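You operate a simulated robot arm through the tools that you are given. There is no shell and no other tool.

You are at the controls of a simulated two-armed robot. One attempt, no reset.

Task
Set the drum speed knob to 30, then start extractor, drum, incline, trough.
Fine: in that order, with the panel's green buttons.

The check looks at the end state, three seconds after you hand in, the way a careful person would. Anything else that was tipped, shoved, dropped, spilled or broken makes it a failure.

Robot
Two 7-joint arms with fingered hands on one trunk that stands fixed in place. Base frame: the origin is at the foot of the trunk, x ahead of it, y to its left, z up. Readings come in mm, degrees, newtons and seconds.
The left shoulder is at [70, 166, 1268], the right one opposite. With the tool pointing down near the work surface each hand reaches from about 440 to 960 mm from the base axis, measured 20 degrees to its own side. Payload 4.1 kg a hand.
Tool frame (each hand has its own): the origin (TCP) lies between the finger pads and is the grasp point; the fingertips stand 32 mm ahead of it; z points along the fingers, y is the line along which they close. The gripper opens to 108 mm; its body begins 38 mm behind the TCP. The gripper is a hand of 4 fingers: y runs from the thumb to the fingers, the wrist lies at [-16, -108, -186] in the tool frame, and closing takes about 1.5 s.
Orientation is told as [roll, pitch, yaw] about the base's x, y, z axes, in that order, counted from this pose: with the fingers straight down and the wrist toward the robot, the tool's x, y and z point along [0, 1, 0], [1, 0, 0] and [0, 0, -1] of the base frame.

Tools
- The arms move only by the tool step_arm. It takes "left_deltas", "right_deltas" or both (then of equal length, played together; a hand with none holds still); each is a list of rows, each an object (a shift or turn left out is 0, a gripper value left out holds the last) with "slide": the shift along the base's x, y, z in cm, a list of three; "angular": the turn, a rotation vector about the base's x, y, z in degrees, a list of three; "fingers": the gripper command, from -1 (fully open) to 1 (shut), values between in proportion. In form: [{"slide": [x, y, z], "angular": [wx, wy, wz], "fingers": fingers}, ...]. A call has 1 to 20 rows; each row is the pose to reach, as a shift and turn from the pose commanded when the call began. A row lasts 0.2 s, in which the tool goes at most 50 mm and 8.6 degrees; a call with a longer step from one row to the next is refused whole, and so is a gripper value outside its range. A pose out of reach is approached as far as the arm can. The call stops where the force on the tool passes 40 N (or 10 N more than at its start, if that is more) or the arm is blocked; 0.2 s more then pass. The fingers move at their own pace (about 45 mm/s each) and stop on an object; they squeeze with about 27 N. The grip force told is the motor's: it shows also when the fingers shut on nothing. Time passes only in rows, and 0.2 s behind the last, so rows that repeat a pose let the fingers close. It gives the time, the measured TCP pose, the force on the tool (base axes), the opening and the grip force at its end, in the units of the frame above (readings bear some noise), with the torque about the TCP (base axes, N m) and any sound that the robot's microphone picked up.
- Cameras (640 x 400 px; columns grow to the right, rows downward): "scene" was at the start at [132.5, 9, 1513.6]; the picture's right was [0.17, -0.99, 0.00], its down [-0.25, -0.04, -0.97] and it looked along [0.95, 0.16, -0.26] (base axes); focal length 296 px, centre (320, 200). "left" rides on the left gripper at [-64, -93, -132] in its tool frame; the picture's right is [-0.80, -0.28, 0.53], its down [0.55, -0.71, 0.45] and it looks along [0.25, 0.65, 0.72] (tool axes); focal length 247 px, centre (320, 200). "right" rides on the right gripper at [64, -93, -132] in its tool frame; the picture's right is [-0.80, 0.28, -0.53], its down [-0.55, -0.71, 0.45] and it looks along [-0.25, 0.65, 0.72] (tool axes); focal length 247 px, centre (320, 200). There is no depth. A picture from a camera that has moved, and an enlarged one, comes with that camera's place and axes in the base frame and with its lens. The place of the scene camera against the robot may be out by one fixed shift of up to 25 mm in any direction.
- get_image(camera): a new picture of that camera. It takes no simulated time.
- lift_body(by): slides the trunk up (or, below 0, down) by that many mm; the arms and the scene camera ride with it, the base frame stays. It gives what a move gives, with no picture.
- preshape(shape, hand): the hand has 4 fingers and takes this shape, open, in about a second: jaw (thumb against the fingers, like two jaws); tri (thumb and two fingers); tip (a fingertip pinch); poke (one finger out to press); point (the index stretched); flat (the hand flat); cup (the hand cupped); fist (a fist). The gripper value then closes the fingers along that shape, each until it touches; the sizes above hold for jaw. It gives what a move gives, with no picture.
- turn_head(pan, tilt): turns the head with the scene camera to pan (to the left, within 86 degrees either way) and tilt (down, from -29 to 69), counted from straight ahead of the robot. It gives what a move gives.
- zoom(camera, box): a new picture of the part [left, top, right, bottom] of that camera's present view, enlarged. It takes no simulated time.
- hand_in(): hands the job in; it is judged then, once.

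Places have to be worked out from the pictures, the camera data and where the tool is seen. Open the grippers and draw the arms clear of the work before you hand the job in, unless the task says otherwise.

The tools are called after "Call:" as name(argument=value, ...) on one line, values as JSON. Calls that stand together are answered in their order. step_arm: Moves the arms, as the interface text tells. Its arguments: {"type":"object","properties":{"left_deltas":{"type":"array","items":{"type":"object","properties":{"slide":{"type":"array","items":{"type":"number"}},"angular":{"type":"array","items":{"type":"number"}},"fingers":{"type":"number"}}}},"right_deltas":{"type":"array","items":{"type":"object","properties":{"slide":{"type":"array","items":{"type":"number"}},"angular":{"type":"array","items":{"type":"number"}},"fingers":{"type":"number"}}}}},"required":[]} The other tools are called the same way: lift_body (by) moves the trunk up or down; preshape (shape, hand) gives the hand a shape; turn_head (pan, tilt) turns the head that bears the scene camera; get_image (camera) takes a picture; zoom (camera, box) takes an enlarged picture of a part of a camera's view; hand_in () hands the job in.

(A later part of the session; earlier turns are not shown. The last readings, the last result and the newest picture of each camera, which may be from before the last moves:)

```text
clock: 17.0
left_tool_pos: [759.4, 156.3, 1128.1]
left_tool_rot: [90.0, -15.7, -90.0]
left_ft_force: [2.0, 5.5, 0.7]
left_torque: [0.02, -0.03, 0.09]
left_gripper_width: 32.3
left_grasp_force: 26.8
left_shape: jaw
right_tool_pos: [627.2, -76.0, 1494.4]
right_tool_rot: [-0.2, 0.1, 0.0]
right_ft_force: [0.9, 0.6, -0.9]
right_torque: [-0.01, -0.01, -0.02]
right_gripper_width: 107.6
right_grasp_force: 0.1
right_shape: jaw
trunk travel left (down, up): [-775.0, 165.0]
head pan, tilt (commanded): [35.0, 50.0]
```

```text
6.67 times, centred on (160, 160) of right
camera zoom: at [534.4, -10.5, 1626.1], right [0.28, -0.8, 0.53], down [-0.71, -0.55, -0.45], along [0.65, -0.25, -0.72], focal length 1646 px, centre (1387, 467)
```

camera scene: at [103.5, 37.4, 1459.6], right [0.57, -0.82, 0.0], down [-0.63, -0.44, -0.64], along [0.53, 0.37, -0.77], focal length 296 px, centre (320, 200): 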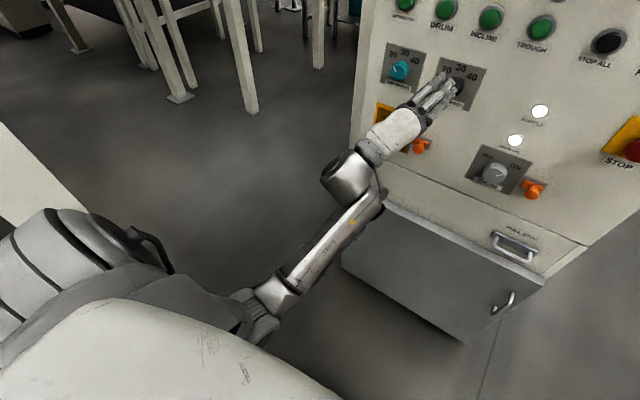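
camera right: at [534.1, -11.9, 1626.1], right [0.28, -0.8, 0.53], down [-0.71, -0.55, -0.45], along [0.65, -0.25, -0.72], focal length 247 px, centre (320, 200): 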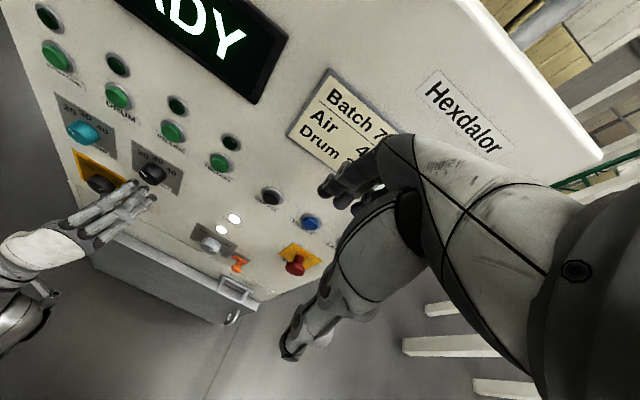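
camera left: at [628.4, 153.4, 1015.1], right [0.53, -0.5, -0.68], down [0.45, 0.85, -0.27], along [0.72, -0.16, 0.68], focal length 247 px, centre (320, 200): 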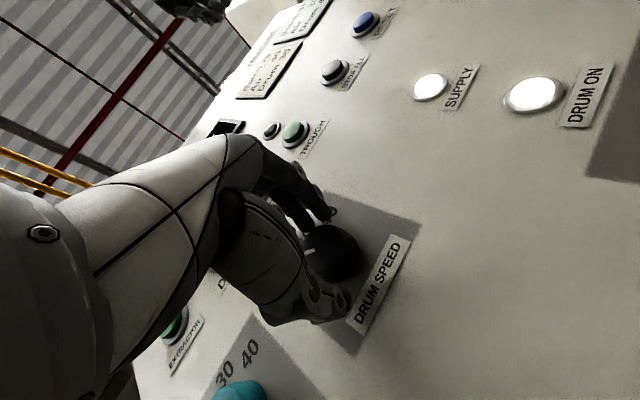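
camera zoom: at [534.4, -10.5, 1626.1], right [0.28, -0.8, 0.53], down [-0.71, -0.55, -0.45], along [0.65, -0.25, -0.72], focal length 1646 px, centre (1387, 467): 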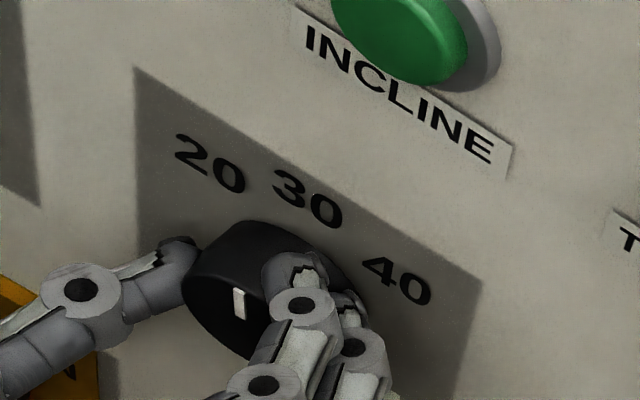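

Both views put the pointer about 7° short of vertical, meaning short of 30. I turn a further 7°.

Call:
step_arm(left_deltas=[{"angular": [2.5, 0, 0], "fingers": 1.0}, {"angular": [5, 0, 0], "fingers": 1.0}, {"angular": [7, 0, 0], "fingers": 1.0}, {"angular": [7, 0, 0], "fingers": 1.0}, {"angular": [7, 0, 0], "fingers": 1.0}])

Call:
zoom(camera="scene", box=[435, 50, 505, 100])

Call:
zoom(camera="right", box=[120, 130, 200, 190])

```text
clock: 18.2
left_tool_pos: [759.2, 155.7, 1128.3]
left_tool_rot: [89.9, -8.7, -90.0]
left_ft_force: [1.7, 6.8, 4.4]
left_torque: [-0.02, -0.07, 0.14]
left_gripper_width: 32.4
left_grasp_force: 27.2
left_shape: jaw
right_tool_pos: [626.8, -75.5, 1493.4]
right_tool_rot: [-0.2, 0.1, 0.1]
right_ft_force: [0.5, 0.1, 0.3]
right_torque: [0.01, 0.03, 0.04]
right_gripper_width: 107.6
right_grasp_force: 0.1
right_shape: jaw
trunk travel left (down, up): [-775.0, 165.0]
head pan, tilt (commanded): [35.0, 50.0]
```

```text
8.00 times, centred on (470, 75) of scene
camera zoom: at [103.3, 38.8, 1459.6], right [0.57, -0.82, 0.0], down [-0.63, -0.44, -0.64], along [0.53, 0.37, -0.77], focal length 2372 px, centre (-880, 1200)
```

zoom: 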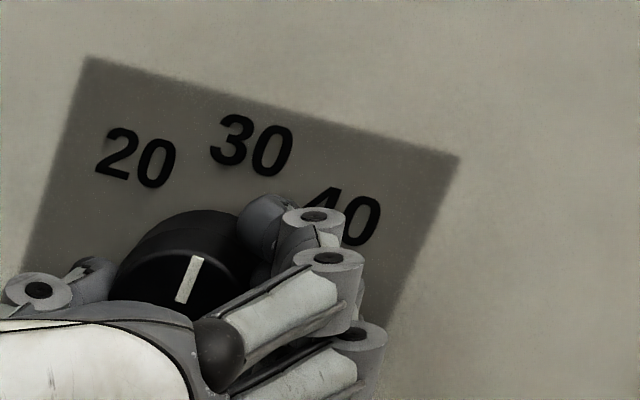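

```text
6.67 times, centred on (160, 160) of right
camera zoom: at [534.1, -10.5, 1626.2], right [0.28, -0.8, 0.53], down [-0.71, -0.55, -0.45], along [0.65, -0.25, -0.72], focal length 1646 px, centre (1387, 467)
```

zoom: 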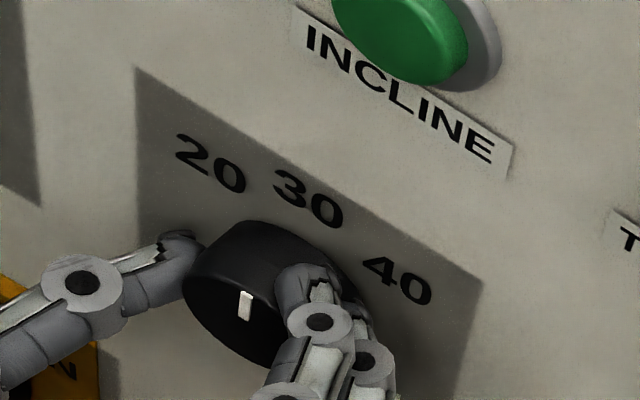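

The pointer looks essentially upright now, but the two views differ by a few degrees, so I take tighter zooms of it.

Call:
zoom(camera="scene", box=[446, 75, 472, 92])

Call:
zoom(camera="right", box=[135, 160, 165, 182])

```text
16.00 times, centred on (459, 84) of scene
camera zoom: at [103.3, 38.8, 1459.6], right [0.57, -0.82, 0.0], down [-0.63, -0.44, -0.64], along [0.53, 0.37, -0.77], focal length 4744 px, centre (-1904, 2064)
```

zoom: 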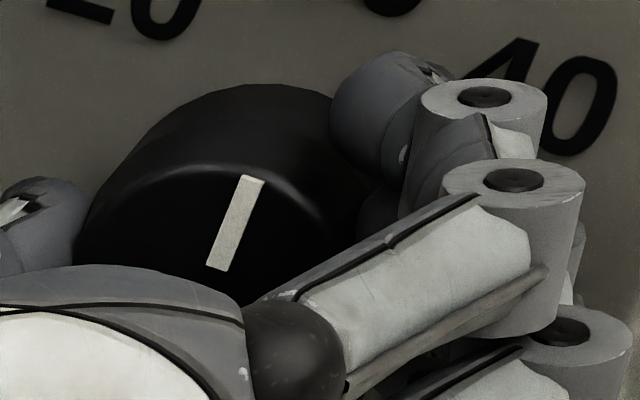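

```text
16.00 times, centred on (150, 171) of right
camera zoom: at [534.1, -10.5, 1626.2], right [0.28, -0.8, 0.53], down [-0.71, -0.55, -0.45], along [0.65, -0.25, -0.72], focal length 3952 px, centre (3040, 664)
```

zoom: 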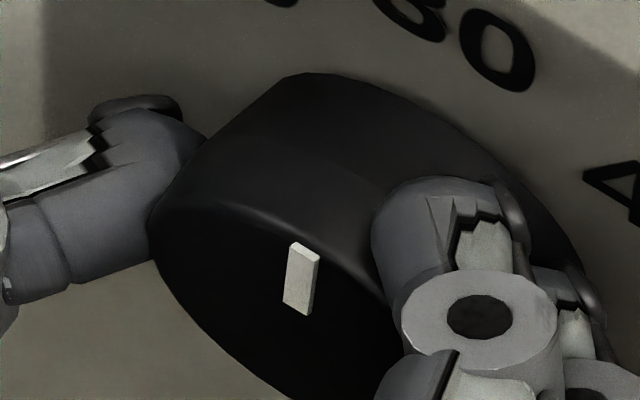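

Refined measurements put the pointer 1–2° from vertical, so it is on 30. I release gently and draw straight back.

Call:
step_arm(left_deltas=[{"slide": [0, 0, 0], "fingers": 0.4}, {"slide": [0, 0, 0], "fingers": 0.1}, {"slide": [0, 0, 0], "fingers": -0.2}, {"slide": [0, 0, 0], "fingers": -0.4}, {"slide": [0, 0, 0], "fingers": -0.4}, {"slide": [-1, 0, 0], "fingers": -0.4}, {"slide": [-3, 0, 0], "fingers": -0.4}, {"slide": [-6, 0, 0], "fingers": -0.4}, {"slide": [-9, 0, 0], "fingers": -0.4}, {"slide": [-12, 0, 0], "fingers": -0.4}, {"slide": [-12, 0, 0], "fingers": -0.4}])

Call:
zoom(camera="scene", box=[435, 50, 505, 100])

Call:
get_image(camera="left")

Call:
zoom(camera="right", box=[120, 130, 200, 190])

```text
clock: 20.6
left_tool_pos: [641.0, 155.0, 1128.3]
left_tool_rot: [90.0, -8.7, -90.0]
left_ft_force: [0.3, -0.4, 0.7]
left_torque: [0.01, 0.01, 0.0]
left_gripper_width: 75.3
left_grasp_force: 0.0
left_shape: jaw
right_tool_pos: [627.7, -77.4, 1494.7]
right_tool_rot: [0.1, -0.1, 0.1]
right_ft_force: [0.1, -0.6, 0.3]
right_torque: [-0.04, 0.01, -0.03]
right_gripper_width: 107.4
right_grasp_force: 0.1
right_shape: jaw
trunk travel left (down, up): [-775.0, 165.0]
head pan, tilt (commanded): [35.0, 50.0]
```

```text
8.00 times, centred on (470, 75) of scene
camera zoom: at [104.1, 37.3, 1459.6], right [0.57, -0.82, 0.0], down [-0.63, -0.44, -0.64], along [0.53, 0.37, -0.77], focal length 2372 px, centre (-880, 1200)
```

zoom: 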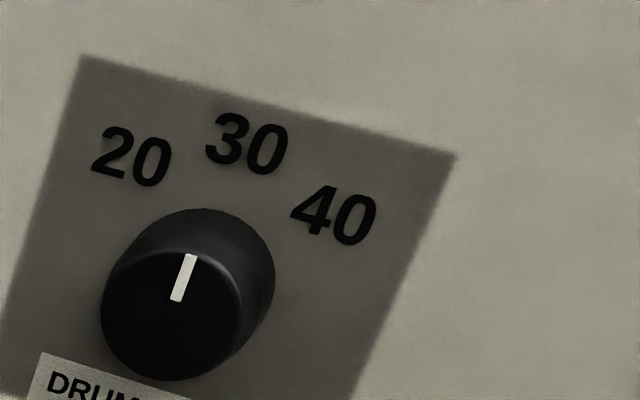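

```text
taken
camera left: at [509.9, 235.4, 1049.5], right [0.53, 0.16, -0.83], down [0.45, 0.78, 0.44], along [0.72, -0.6, 0.34], focal length 247 px, centre (320, 200)
```

left: 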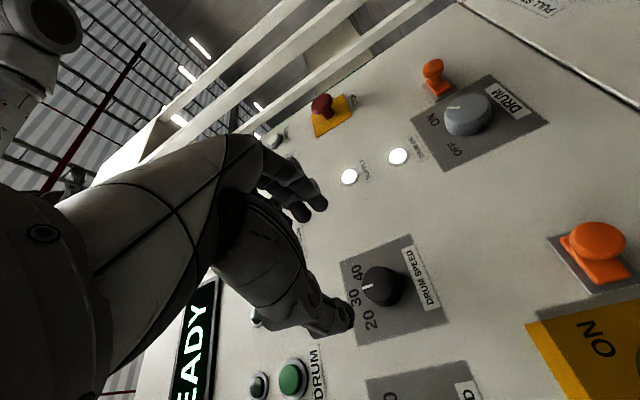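

```text
6.67 times, centred on (160, 160) of right
camera zoom: at [535.0, -12.1, 1625.8], right [0.28, -0.8, 0.53], down [-0.71, -0.55, -0.45], along [0.65, -0.25, -0.72], focal length 1646 px, centre (1387, 467)
```

zoom: 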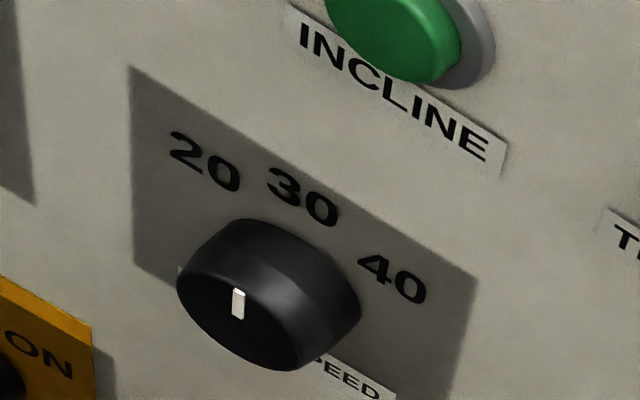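

The knob is released and reads about 30. I zoom in closely to be sure of its final angle.

Call:
zoom(camera="scene", box=[446, 70, 476, 98])

Call:
zoom(camera="left", box=[330, 230, 450, 345])

Call:
zoom(camera="right", box=[135, 160, 165, 182])

```text
14.29 times, centred on (461, 84) of scene
camera zoom: at [104.1, 37.3, 1459.6], right [0.57, -0.82, 0.0], down [-0.63, -0.44, -0.64], along [0.53, 0.37, -0.77], focal length 4236 px, centre (-1694, 1857)
```

zoom: 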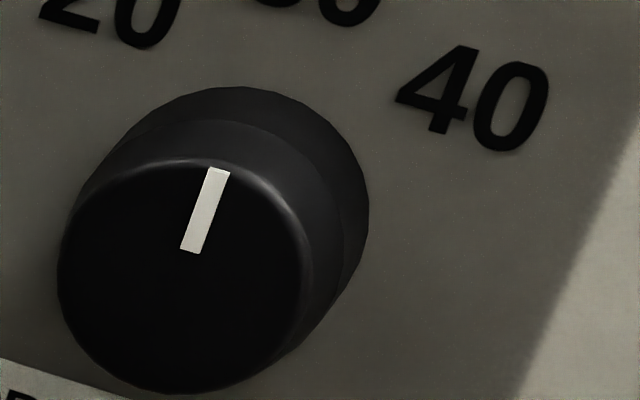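

```text
3.48 times, centred on (390, 288) of left
camera zoom: at [509.9, 235.4, 1049.5], right [0.53, 0.16, -0.83], down [0.45, 0.78, 0.44], along [0.72, -0.6, 0.34], focal length 859 px, centre (76, -104)
```

zoom: 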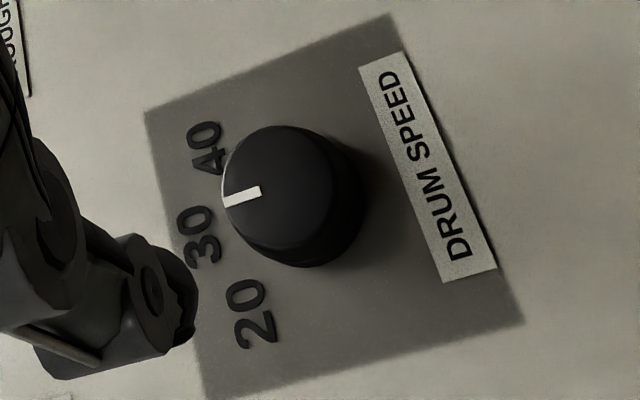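

```text
16.00 times, centred on (150, 171) of right
camera zoom: at [535.0, -12.1, 1625.8], right [0.28, -0.8, 0.53], down [-0.71, -0.55, -0.45], along [0.65, -0.25, -0.72], focal length 3952 px, centre (3040, 664)
```

zoom: 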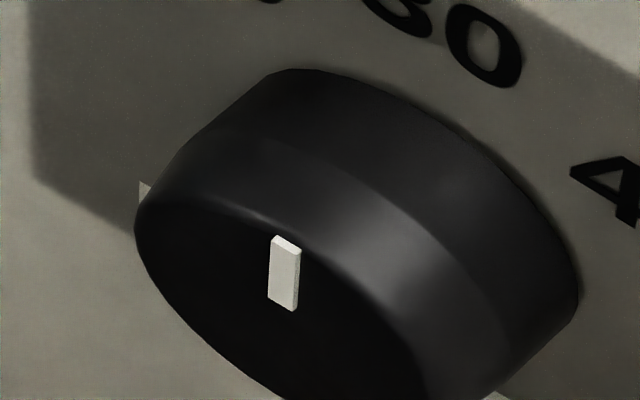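

The pointer measures 0° from vertical, so the drum speed is set to 30. Next I preshape the left hand to poke, well away from the panel, and look at where the finger sits.

Call:
preshape(shape="poke", hand="left")

Call:
get_image(camera="left")

Call:
get_image(camera="scene")

Call:
get_image(camera="right")

```text
clock: 21.5
left_tool_pos: [642.0, 154.6, 1128.6]
left_tool_rot: [90.1, -8.8, -90.0]
left_ft_force: [-0.5, 0.5, -0.2]
left_torque: [0.0, 0.03, 0.01]
left_gripper_width: 0.0
left_grasp_force: 0.0
left_shape: poke
right_tool_pos: [627.1, -76.1, 1494.0]
right_tool_rot: [-0.1, 0.0, -0.1]
right_ft_force: [0.2, 0.7, 0.8]
right_torque: [0.01, 0.01, 0.01]
right_gripper_width: 107.7
right_grasp_force: 0.1
right_shape: jaw
trunk travel left (down, up): [-775.0, 165.0]
head pan, tilt (commanded): [35.0, 50.0]
```

```text
taken
camera left: at [509.6, 235.4, 1049.9], right [0.53, 0.16, -0.83], down [0.45, 0.78, 0.44], along [0.72, -0.6, 0.34], focal length 247 px, centre (320, 200)
```

left: 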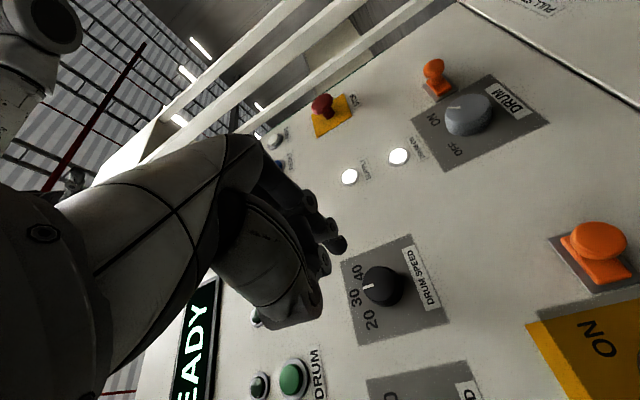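

```text
taken
camera scene: at [103.3, 37.5, 1459.6], right [0.57, -0.82, 0.0], down [-0.63, -0.44, -0.64], along [0.53, 0.37, -0.77], focal length 296 px, centre (320, 200)
```

scene: 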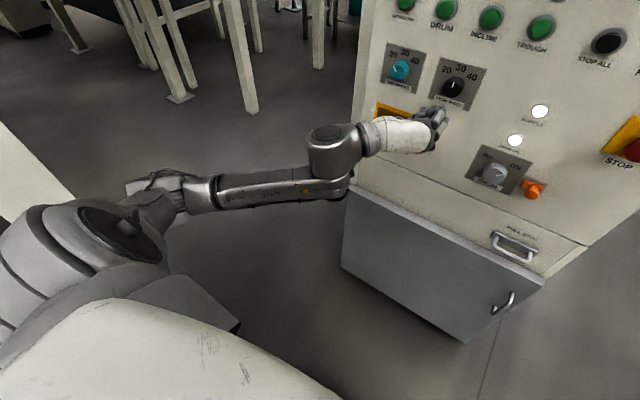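

```text
taken
camera right: at [534.0, -11.9, 1626.2], right [0.28, -0.8, 0.53], down [-0.71, -0.55, -0.45], along [0.65, -0.25, -0.72], focal length 247 px, centre (320, 200)
```

right: 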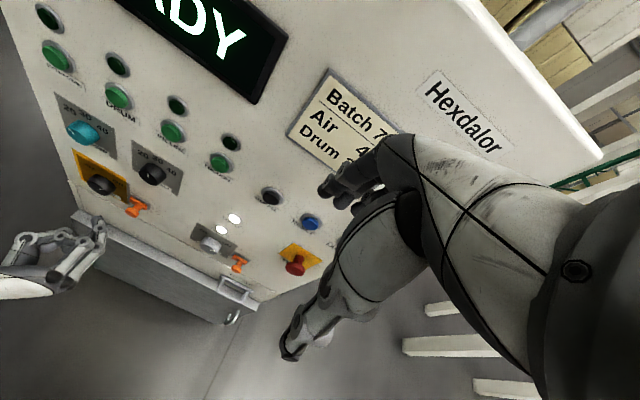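

The hand has one finger out. I zoom on it from both cameras to work out where its tip is relative to the tool point.

Call:
zoom(camera="left", box=[240, 160, 400, 340])

Call:
zoom(camera="right", box=[0, 190, 120, 310])

Call:
zoom(camera="scene", box=[360, 80, 470, 170])

```text
2.22 times, centred on (320, 250) of left
camera zoom: at [509.6, 235.4, 1049.9], right [0.53, 0.16, -0.83], down [0.45, 0.78, 0.44], along [0.72, -0.6, 0.34], focal length 549 px, centre (320, 89)
```

zoom: 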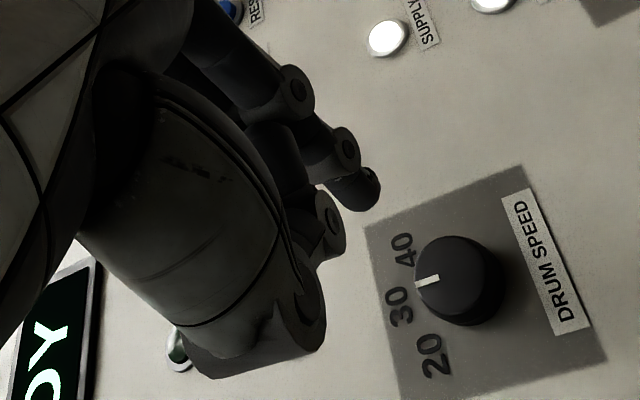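

```text
3.33 times, centred on (60, 250) of right
camera zoom: at [534.0, -11.9, 1626.2], right [0.28, -0.8, 0.53], down [-0.71, -0.55, -0.45], along [0.65, -0.25, -0.72], focal length 823 px, centre (1187, 33)
```

zoom: 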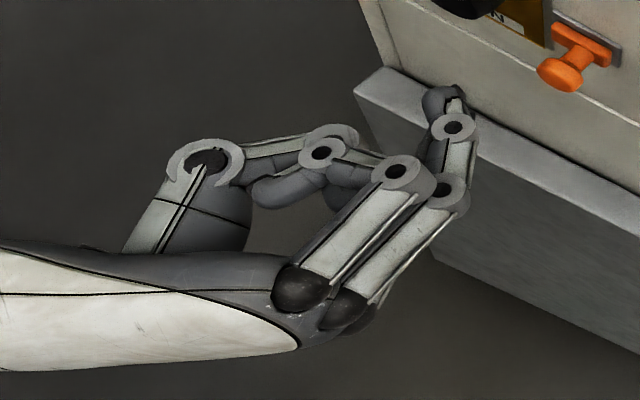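

```text
4.44 times, centred on (415, 125) of scene
camera zoom: at [103.3, 37.5, 1459.6], right [0.57, -0.82, 0.0], down [-0.63, -0.44, -0.64], along [0.53, 0.37, -0.77], focal length 1318 px, centre (-102, 533)
```

zoom: 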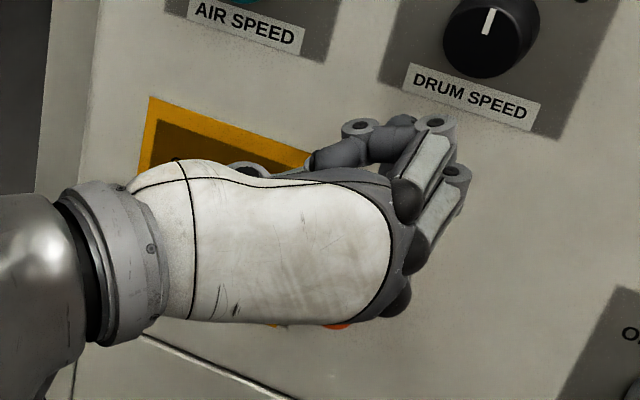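

The poke tip is about 33 mm ahead of the tool point and near its axis, roughly 40 mm ahead of the folded fingers. I raise the hand to a stand-off in front of the EXTRACTOR button, staying well back from the panel.

Call:
step_arm(left_deltas=[{"slide": [0, 1.5, 2.5]}, {"slide": [0, 3, 5]}, {"slide": [0, 5, 7.5]}, {"slide": [0, 7, 10]}, {"slide": [0.5, 9.5, 12.5]}, {"slide": [1.0, 12.0, 15]}, {"slide": [2.0, 14.0, 15]}, {"slide": [3.0, 15.2, 15]}, {"slide": [3.0, 15.2, 15]}, {"slide": [3.0, 15.2, 15]}])

Call:
turn_head(pan=12, tilt=22)

Call:
get_image(camera="left")

Call:
get_image(camera="scene")

Call:
get_image(camera="right")

```text
clock: 23.7
left_tool_pos: [670.6, 307.9, 1278.7]
left_tool_rot: [90.0, -8.7, -89.9]
left_ft_force: [0.0, 0.8, -1.0]
left_torque: [0.03, -0.03, -0.01]
left_gripper_width: 0.0
left_grasp_force: 0.0
left_shape: poke
right_tool_pos: [626.6, -76.6, 1493.8]
right_tool_rot: [0.0, 0.0, 0.1]
right_ft_force: [-0.1, -0.2, 0.0]
right_torque: [0.03, 0.0, 0.01]
right_gripper_width: 107.1
right_grasp_force: 0.0
right_shape: jaw
trunk travel left (down, up): [-775.0, 165.0]
head pan, tilt (commanded): [35.0, 50.0]
```

```text
clock: 24.7
left_tool_pos: [671.3, 306.8, 1279.5]
left_tool_rot: [89.9, -8.6, -90.0]
left_ft_force: [-0.6, -0.6, -0.2]
left_torque: [-0.01, -0.01, -0.01]
left_gripper_width: 0.0
left_grasp_force: 0.0
left_shape: poke
right_tool_pos: [627.0, -76.8, 1493.6]
right_tool_rot: [0.0, 0.1, -0.1]
right_ft_force: [0.2, 0.1, -0.4]
right_torque: [-0.01, -0.02, 0.05]
right_gripper_width: 107.9
right_grasp_force: 0.1
right_shape: jaw
trunk travel left (down, up): [-775.0, 165.0]
head pan, tilt (commanded): [12.0, 22.0]
```

```text
taken
camera left: at [539.1, 388.4, 1200.5], right [0.53, 0.16, -0.83], down [0.45, 0.78, 0.44], along [0.72, -0.6, 0.34], focal length 247 px, centre (320, 200)
```

left: 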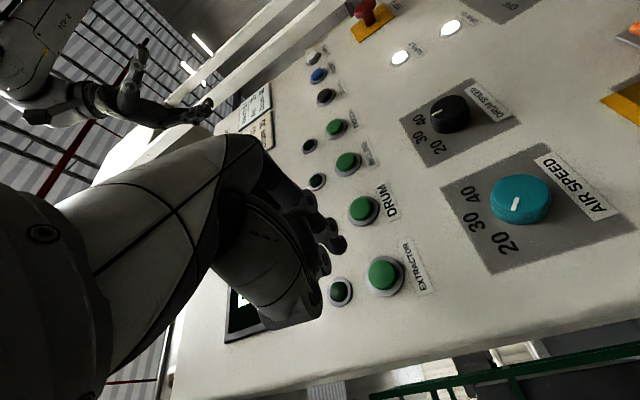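

```text
taken
camera scene: at [131.0, 12.7, 1501.9], right [0.21, -0.98, 0.0], down [-0.37, -0.08, -0.93], along [0.91, 0.19, -0.38], focal length 296 px, centre (320, 200)
```

scene: 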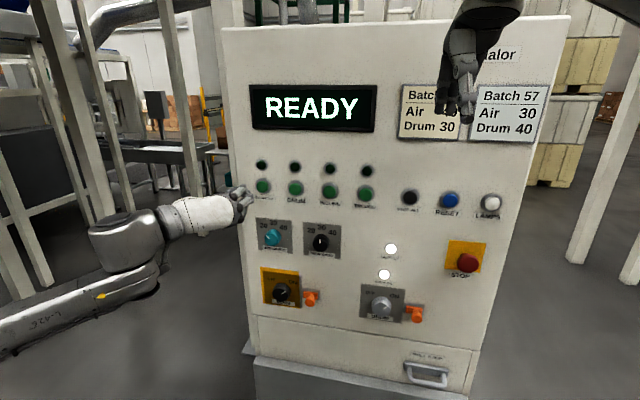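

```text
taken
camera right: at [534.1, -11.9, 1626.1], right [0.28, -0.8, 0.53], down [-0.71, -0.55, -0.45], along [0.65, -0.25, -0.72], focal length 247 px, centre (320, 200)
```

right: 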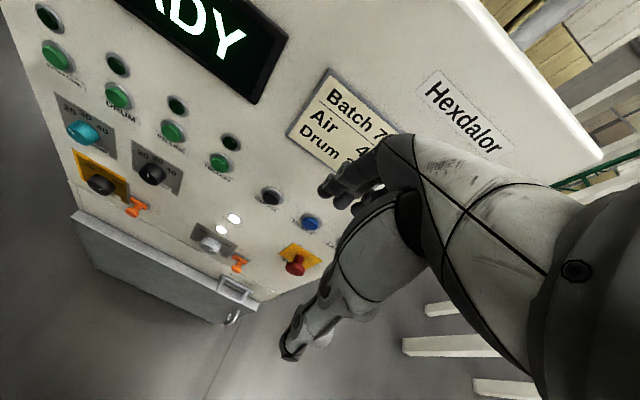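

The extractor button appears where the tip's straight-ahead path predicts, at (382, 275) against (382, 273). I advance 7 cm, leaving about 2 cm to go, and check again.

Call:
step_arm(left_deltas=[{"slide": [2, 0.1, 0.1]}, {"slide": [4, 0.1, 0.1]}, {"slide": [6, 0.1, 0.1]}, {"slide": [7, 0.1, 0.1]}, {"slide": [7, 0.1, 0.1]}, {"slide": [7, 0.1, 0.1]}])

Call:
get_image(camera="left")

Call:
zoom(camera="scene", box=[210, 150, 330, 225])

Call:
zoom(camera="right", box=[0, 0, 160, 120])

```text
clock: 26.1
left_tool_pos: [741.2, 309.3, 1279.2]
left_tool_rot: [90.0, -8.6, -90.1]
left_ft_force: [0.1, 0.2, -0.2]
left_torque: [-0.03, 0.03, 0.03]
left_gripper_width: 0.3
left_grasp_force: 0.1
left_shape: poke
right_tool_pos: [626.2, -76.3, 1494.8]
right_tool_rot: [0.1, -0.1, 0.0]
right_ft_force: [-0.6, 0.0, 1.1]
right_torque: [0.0, -0.02, -0.05]
right_gripper_width: 107.6
right_grasp_force: 0.0
right_shape: jaw
trunk travel left (down, up): [-775.0, 165.0]
head pan, tilt (commanded): [12.0, 22.0]
```

```text
taken
camera left: at [609.0, 389.2, 1200.9], right [0.53, 0.16, -0.83], down [0.45, 0.78, 0.44], along [0.72, -0.6, 0.34], focal length 247 px, centre (320, 200)
```

left: 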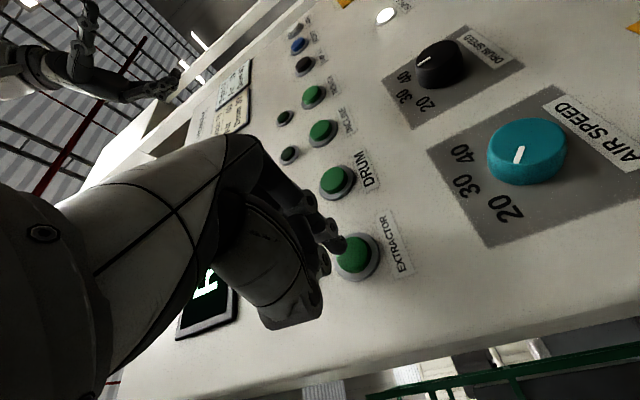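

```text
5.33 times, centred on (270, 188) of scene
camera zoom: at [131.1, 12.7, 1501.9], right [0.21, -0.98, 0.0], down [-0.37, -0.08, -0.93], along [0.91, 0.19, -0.37], focal length 1581 px, centre (587, 267)
```

zoom: 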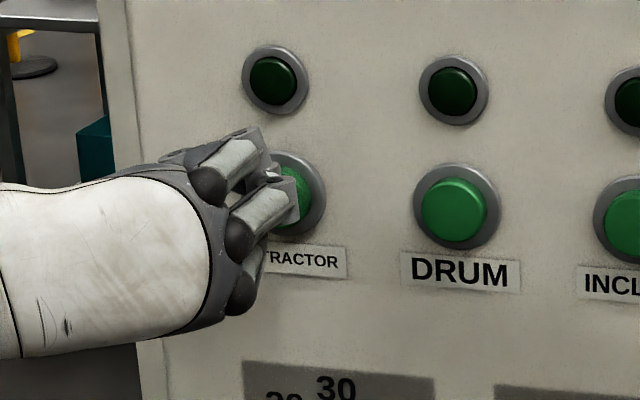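

```text
3.33 times, centred on (80, 60) of right
camera zoom: at [534.2, -11.9, 1626.1], right [0.28, -0.8, 0.53], down [-0.71, -0.55, -0.45], along [0.65, -0.25, -0.72], focal length 823 px, centre (1120, 667)
```

zoom: 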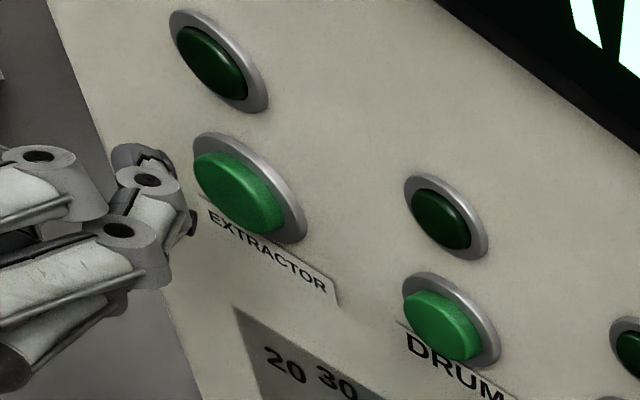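

The tip is lined up with the button centre and about 2 cm short. I push in slowly and watch the force and any sound.

Call:
step_arm(left_deltas=[{"slide": [0.8, 0, 0]}, {"slide": [1.4, 0, 0]}, {"slide": [1.8, 0, 0]}, {"slide": [2.0, 0, 0]}, {"slide": [2.2, 0, 0]}, {"slide": [2.2, 0, 0]}])

Call:
zoom(camera="right", box=[0, 0, 160, 120])

Call:
get_image(camera="scene")

```text
clock: 27.5
left_tool_pos: [760.4, 308.6, 1281.9]
left_tool_rot: [89.9, -8.8, -90.1]
left_ft_force: [-5.0, -0.4, -0.9]
left_torque: [-0.04, 0.08, -0.03]
left_gripper_width: 0.2
left_grasp_force: 0.0
left_shape: poke
right_tool_pos: [624.9, -75.8, 1495.0]
right_tool_rot: [0.0, 0.0, 0.0]
right_ft_force: [0.3, 0.6, -0.7]
right_torque: [0.03, 0.0, -0.01]
right_gripper_width: 107.4
right_grasp_force: 0.1
right_shape: jaw
trunk travel left (down, up): [-775.0, 165.0]
head pan, tilt (commanded): [12.0, 22.0]
heard: click
```

```text
3.33 times, centred on (80, 60) of right
camera zoom: at [532.9, -11.7, 1626.5], right [0.28, -0.8, 0.53], down [-0.71, -0.55, -0.45], along [0.65, -0.25, -0.72], focal length 823 px, centre (1120, 667)
```

zoom: 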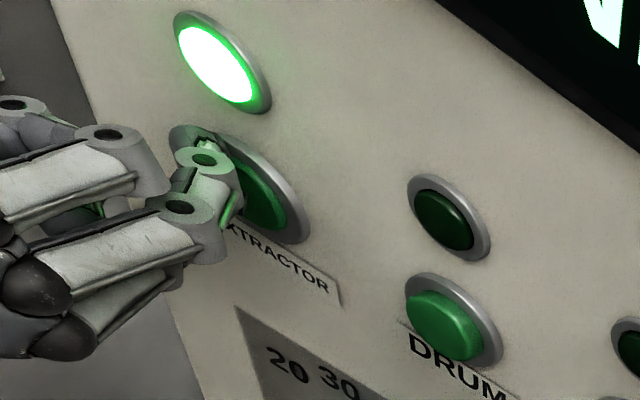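

```text
taken
camera scene: at [129.9, 12.8, 1502.0], right [0.21, -0.98, 0.0], down [-0.37, -0.08, -0.93], along [0.91, 0.19, -0.37], focal length 296 px, centre (320, 200)
```

scene: 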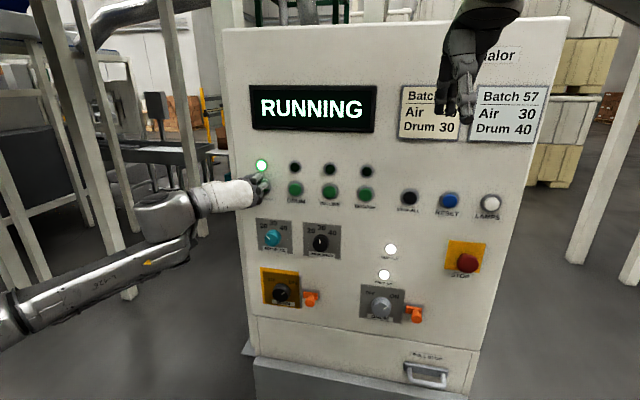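

A click was heard, the extractor lamp is lit and the display reads RUNNING. I back off 6 cm, shift 8.5 cm right to the DRUM button, and come to a pre-press position.

Call:
step_arm(left_deltas=[{"slide": [-1.5, 0, 0]}, {"slide": [-4, 0, 0]}, {"slide": [-6, 0, 0]}, {"slide": [-6, -3, 0]}, {"slide": [-6, -6, 0]}, {"slide": [-6, -8.5, 0]}, {"slide": [-4, -8.5, 0]}, {"slide": [-2.5, -8.5, 0]}, {"slide": [-2.5, -8.5, 0]}, {"slide": [-2.5, -8.5, 0]}])

Call:
get_image(camera="left")

Call:
get_image(camera="scene")

Call:
zoom(camera="right", box=[40, 30, 200, 150])

```text
clock: 29.7
left_tool_pos: [737.4, 223.9, 1279.1]
left_tool_rot: [90.0, -8.7, -90.1]
left_ft_force: [0.2, 0.4, -0.6]
left_torque: [0.02, 0.01, 0.0]
left_gripper_width: 0.3
left_grasp_force: 0.0
left_shape: poke
right_tool_pos: [627.1, -75.6, 1494.5]
right_tool_rot: [0.0, 0.0, -0.1]
right_ft_force: [0.4, 0.2, -0.4]
right_torque: [0.01, 0.01, 0.02]
right_gripper_width: 107.3
right_grasp_force: 0.0
right_shape: jaw
trunk travel left (down, up): [-775.0, 165.0]
head pan, tilt (commanded): [12.0, 22.0]
```

```text
taken
camera left: at [605.3, 304.4, 1200.2], right [0.53, 0.16, -0.83], down [0.45, 0.78, 0.44], along [0.72, -0.6, 0.34], focal length 247 px, centre (320, 200)
```

left: 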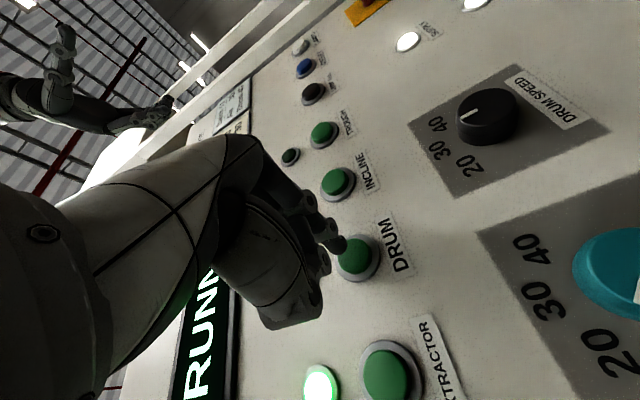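

```text
taken
camera scene: at [131.5, 12.7, 1501.9], right [0.21, -0.98, 0.0], down [-0.37, -0.08, -0.93], along [0.91, 0.19, -0.38], focal length 296 px, centre (320, 200)
```

scene: 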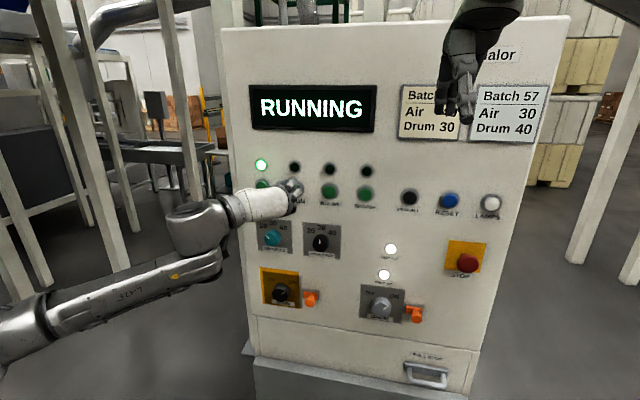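

```text
3.33 times, centred on (120, 90) of right
camera zoom: at [534.6, -11.8, 1626.0], right [0.28, -0.8, 0.53], down [-0.71, -0.55, -0.45], along [0.65, -0.25, -0.72], focal length 823 px, centre (987, 567)
```

zoom: 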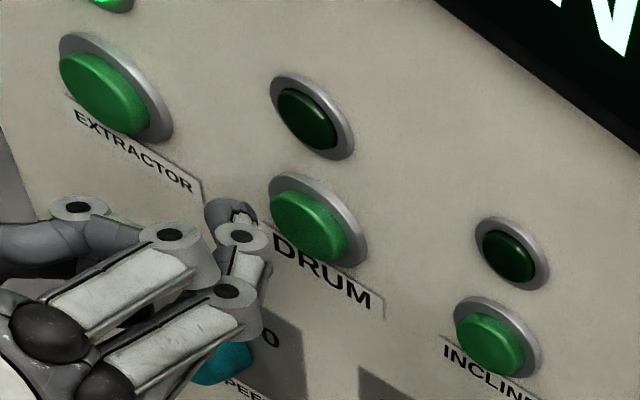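

The extractor lamp stays lit after release, and the DRUM button sits exactly on the tip's path. I press it the same way.

Call:
step_arm(left_deltas=[{"slide": [0.8, 0, 0]}, {"slide": [1.4, 0, 0]}, {"slide": [1.9, 0, 0]}, {"slide": [2.3, 0, 0]}, {"slide": [2.5, 0, 0]}, {"slide": [2.5, 0, 0]}])

Call:
get_image(camera="scene")

Call:
zoom(camera="right", box=[40, 30, 200, 150])

```text
clock: 31.1
left_tool_pos: [760.8, 223.0, 1281.4]
left_tool_rot: [90.0, -8.7, -90.0]
left_ft_force: [-6.7, 0.6, -1.6]
left_torque: [0.02, 0.1, -0.03]
left_gripper_width: 0.0
left_grasp_force: 0.0
left_shape: poke
right_tool_pos: [625.5, -75.6, 1494.6]
right_tool_rot: [0.0, 0.0, 0.0]
right_ft_force: [-0.6, -0.4, -1.1]
right_torque: [0.01, -0.03, -0.01]
right_gripper_width: 107.2
right_grasp_force: 0.1
right_shape: jaw
trunk travel left (down, up): [-775.0, 165.0]
head pan, tilt (commanded): [12.0, 22.0]
heard: click
```

```text
taken
camera scene: at [129.6, 12.7, 1502.1], right [0.21, -0.98, 0.0], down [-0.37, -0.08, -0.93], along [0.91, 0.19, -0.37], focal length 296 px, centre (320, 200)
```

scene: 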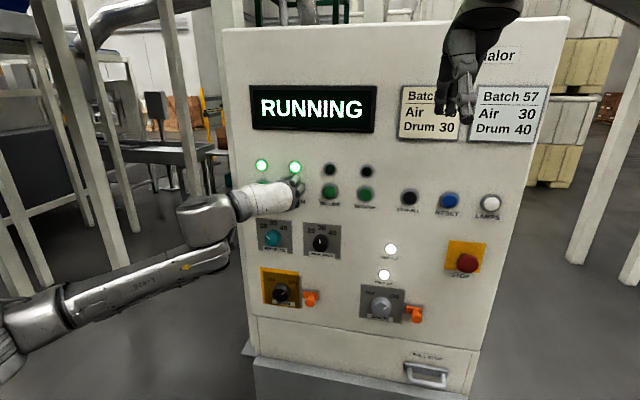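

```text
3.33 times, centred on (120, 90) of right
camera zoom: at [532.6, -11.7, 1626.6], right [0.28, -0.8, 0.53], down [-0.71, -0.55, -0.45], along [0.65, -0.25, -0.72], focal length 823 px, centre (987, 567)
```

zoom: 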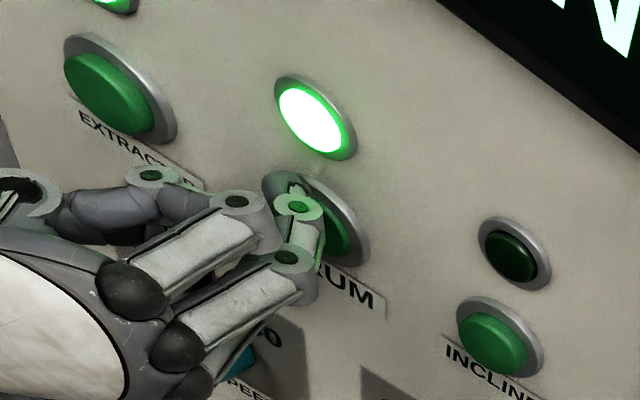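

The drum clicked and both lamps are lit. I back off, move 8.5 cm right to INCLINE, and check the alignment.

Call:
step_arm(left_deltas=[{"slide": [-1.5, 0, 0]}, {"slide": [-4, 0, 0]}, {"slide": [-6, 0, 0]}, {"slide": [-6, -3, 0]}, {"slide": [-6, -6, 0]}, {"slide": [-6, -8.5, 0]}, {"slide": [-4, -8.5, 0]}, {"slide": [-2.5, -8.5, 0]}, {"slide": [-2.5, -8.5, 0]}, {"slide": [-2.5, -8.5, 0]}])

Call:
get_image(camera="left")

Call:
get_image(camera="scene")

Call:
zoom(camera="right", box=[100, 60, 260, 180])

```text
clock: 33.3
left_tool_pos: [737.3, 138.0, 1280.5]
left_tool_rot: [90.0, -8.7, -90.0]
left_ft_force: [-0.2, 0.1, -0.5]
left_torque: [-0.01, -0.04, 0.01]
left_gripper_width: 0.0
left_grasp_force: 0.0
left_shape: poke
right_tool_pos: [626.1, -75.8, 1493.0]
right_tool_rot: [0.1, 0.0, 0.0]
right_ft_force: [0.1, -0.2, 0.7]
right_torque: [-0.03, -0.04, 0.02]
right_gripper_width: 107.7
right_grasp_force: 0.1
right_shape: jaw
trunk travel left (down, up): [-775.0, 165.0]
head pan, tilt (commanded): [12.0, 22.0]
```

```text
taken
camera left: at [605.3, 218.8, 1201.5], right [0.53, 0.16, -0.83], down [0.45, 0.78, 0.44], along [0.72, -0.6, 0.34], focal length 247 px, centre (320, 200)
```

left: 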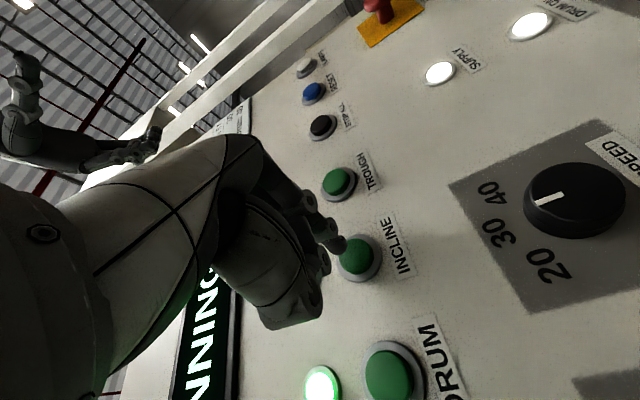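

```text
taken
camera scene: at [131.4, 12.6, 1501.9], right [0.21, -0.98, 0.0], down [-0.37, -0.08, -0.93], along [0.91, 0.19, -0.38], focal length 296 px, centre (320, 200)
```

scene: 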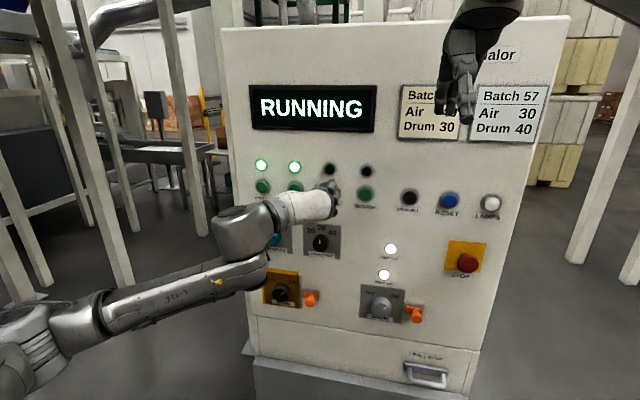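

```text
3.33 times, centred on (180, 120) of right
camera zoom: at [534.6, -11.9, 1626.0], right [0.28, -0.8, 0.53], down [-0.71, -0.55, -0.45], along [0.65, -0.25, -0.72], focal length 823 px, centre (787, 467)
```

zoom: 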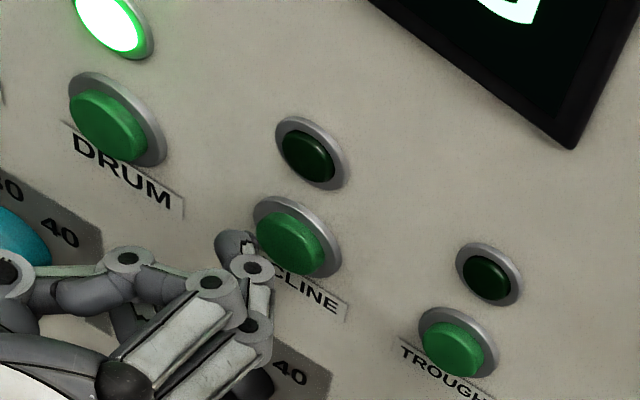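

The INCLINE button lies on the tip's path, at (356, 257) against a predicted (355, 254). I press it.

Call:
step_arm(left_deltas=[{"slide": [0.8, 0, 0]}, {"slide": [1.4, 0, 0]}, {"slide": [1.9, 0, 0]}, {"slide": [2.3, 0, 0]}, {"slide": [2.5, 0, 0]}, {"slide": [2.5, 0, 0]}])

Call:
get_image(camera="scene")

Call:
zoom(camera="right", box=[100, 60, 260, 180])

```text
clock: 34.7
left_tool_pos: [760.5, 138.6, 1281.3]
left_tool_rot: [90.0, -8.7, -90.0]
left_ft_force: [-5.6, 0.2, -1.8]
left_torque: [0.0, 0.1, 0.0]
left_gripper_width: 0.0
left_grasp_force: 0.1
left_shape: poke
right_tool_pos: [626.2, -76.5, 1494.1]
right_tool_rot: [0.1, 0.0, 0.2]
right_ft_force: [-0.8, 0.7, 0.2]
right_torque: [-0.01, -0.03, 0.02]
right_gripper_width: 107.7
right_grasp_force: 0.1
right_shape: jaw
trunk travel left (down, up): [-775.0, 165.0]
head pan, tilt (commanded): [12.0, 22.0]
heard: click
```

```text
taken
camera scene: at [130.0, 12.7, 1502.0], right [0.21, -0.98, 0.0], down [-0.37, -0.08, -0.93], along [0.91, 0.19, -0.37], focal length 296 px, centre (320, 200)
```

scene: 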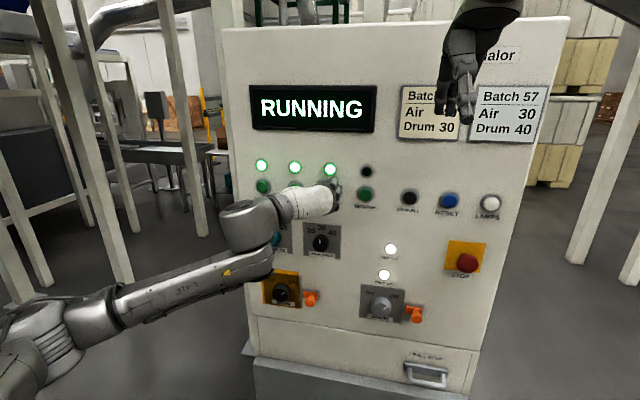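

```text
3.33 times, centred on (180, 120) of right
camera zoom: at [533.0, -11.8, 1626.5], right [0.28, -0.8, 0.53], down [-0.71, -0.55, -0.45], along [0.65, -0.25, -0.72], focal length 823 px, centre (787, 467)
```

zoom: 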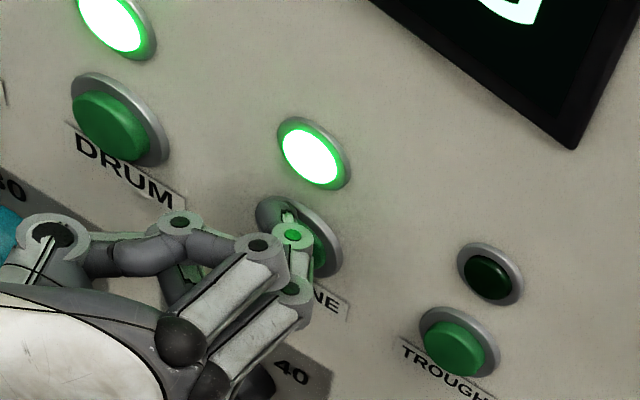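

Three lamps are lit and the display still reads RUNNING. I back off and move another 8.5 cm right to TROUGH.

Call:
step_arm(left_deltas=[{"slide": [-1.5, 0, 0]}, {"slide": [-4, 0, 0]}, {"slide": [-6, 0, 0]}, {"slide": [-6, -3, 0]}, {"slide": [-6, -6, 0]}, {"slide": [-6, -8.5, 0]}, {"slide": [-4, -8.5, 0]}, {"slide": [-2.5, -8.5, 0]}, {"slide": [-2.5, -8.5, 0]}, {"slide": [-2.5, -8.5, 0]}])

Call:
get_image(camera="left")

Call:
get_image(camera="scene")

Call:
zoom(camera="right", box=[140, 90, 300, 210])

```text
clock: 36.9
left_tool_pos: [735.8, 52.9, 1280.3]
left_tool_rot: [89.9, -8.7, -89.9]
left_ft_force: [0.4, 0.6, 0.2]
left_torque: [-0.01, -0.05, -0.02]
left_gripper_width: 0.0
left_grasp_force: 0.0
left_shape: poke
right_tool_pos: [626.1, -76.5, 1493.4]
right_tool_rot: [0.1, 0.0, -0.1]
right_ft_force: [0.6, 0.0, 1.0]
right_torque: [0.0, 0.0, -0.02]
right_gripper_width: 107.4
right_grasp_force: 0.1
right_shape: jaw
trunk travel left (down, up): [-775.0, 165.0]
head pan, tilt (commanded): [12.0, 22.0]
```

```text
taken
camera left: at [604.9, 134.0, 1201.2], right [0.53, 0.16, -0.83], down [0.45, 0.78, 0.44], along [0.72, -0.6, 0.34], focal length 247 px, centre (320, 200)
```

left: 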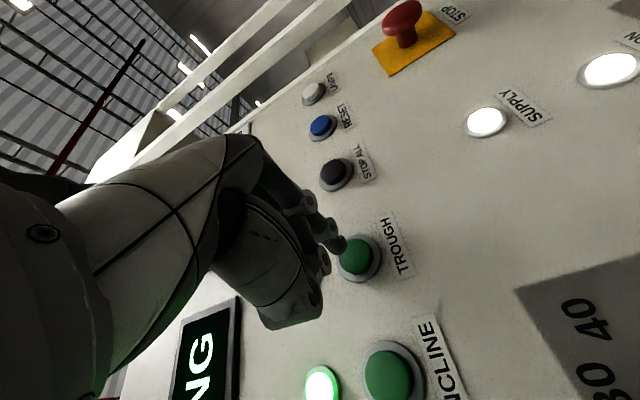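

```text
taken
camera scene: at [131.5, 12.6, 1501.9], right [0.21, -0.98, 0.0], down [-0.37, -0.08, -0.93], along [0.91, 0.19, -0.38], focal length 296 px, centre (320, 200)
```

scene: 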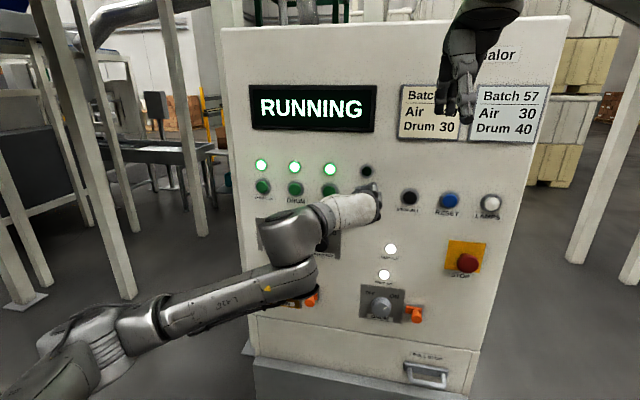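

```text
3.33 times, centred on (220, 150) of right
camera zoom: at [534.6, -11.9, 1626.0], right [0.28, -0.8, 0.53], down [-0.71, -0.55, -0.45], along [0.65, -0.25, -0.72], focal length 823 px, centre (653, 367)
```

zoom: 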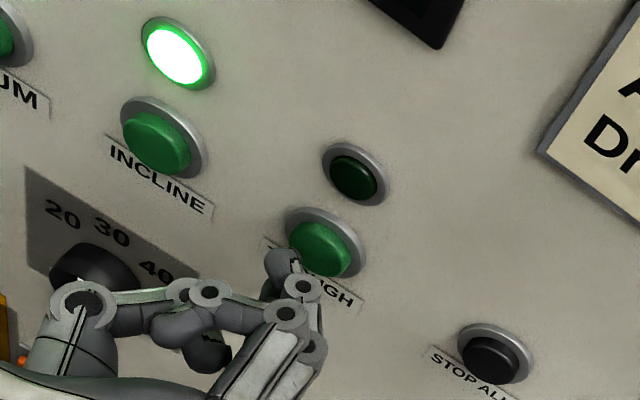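

The TROUGH button is on the tip's path and STOP ALL is about 10 cm clear to its right. I press TROUGH.

Call:
step_arm(left_deltas=[{"slide": [0.8, 0, 0]}, {"slide": [1.4, 0, 0]}, {"slide": [1.9, 0, 0]}, {"slide": [2.3, 0, 0]}, {"slide": [2.5, 0, 0]}, {"slide": [2.5, 0, 0]}])

Call:
get_image(camera="scene")

```text
clock: 38.3
left_tool_pos: [760.2, 52.4, 1281.4]
left_tool_rot: [90.0, -8.7, -90.1]
left_ft_force: [-4.8, -1.1, -0.2]
left_torque: [0.0, 0.02, -0.03]
left_gripper_width: 0.2
left_grasp_force: 0.0
left_shape: poke
right_tool_pos: [625.3, -76.0, 1494.9]
right_tool_rot: [-0.1, 0.1, 0.1]
right_ft_force: [0.3, -0.7, -0.1]
right_torque: [0.01, -0.01, 0.0]
right_gripper_width: 107.6
right_grasp_force: 0.0
right_shape: jaw
trunk travel left (down, up): [-775.0, 165.0]
head pan, tilt (commanded): [12.0, 22.0]
heard: click
```

```text
taken
camera scene: at [130.0, 12.5, 1502.1], right [0.21, -0.98, 0.0], down [-0.37, -0.08, -0.93], along [0.91, 0.19, -0.37], focal length 296 px, centre (320, 200)
```

scene: 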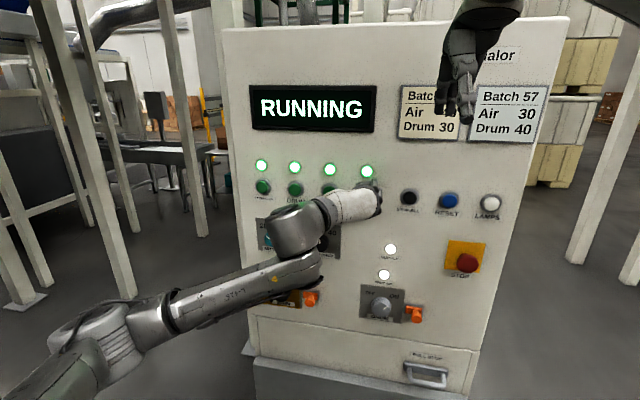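

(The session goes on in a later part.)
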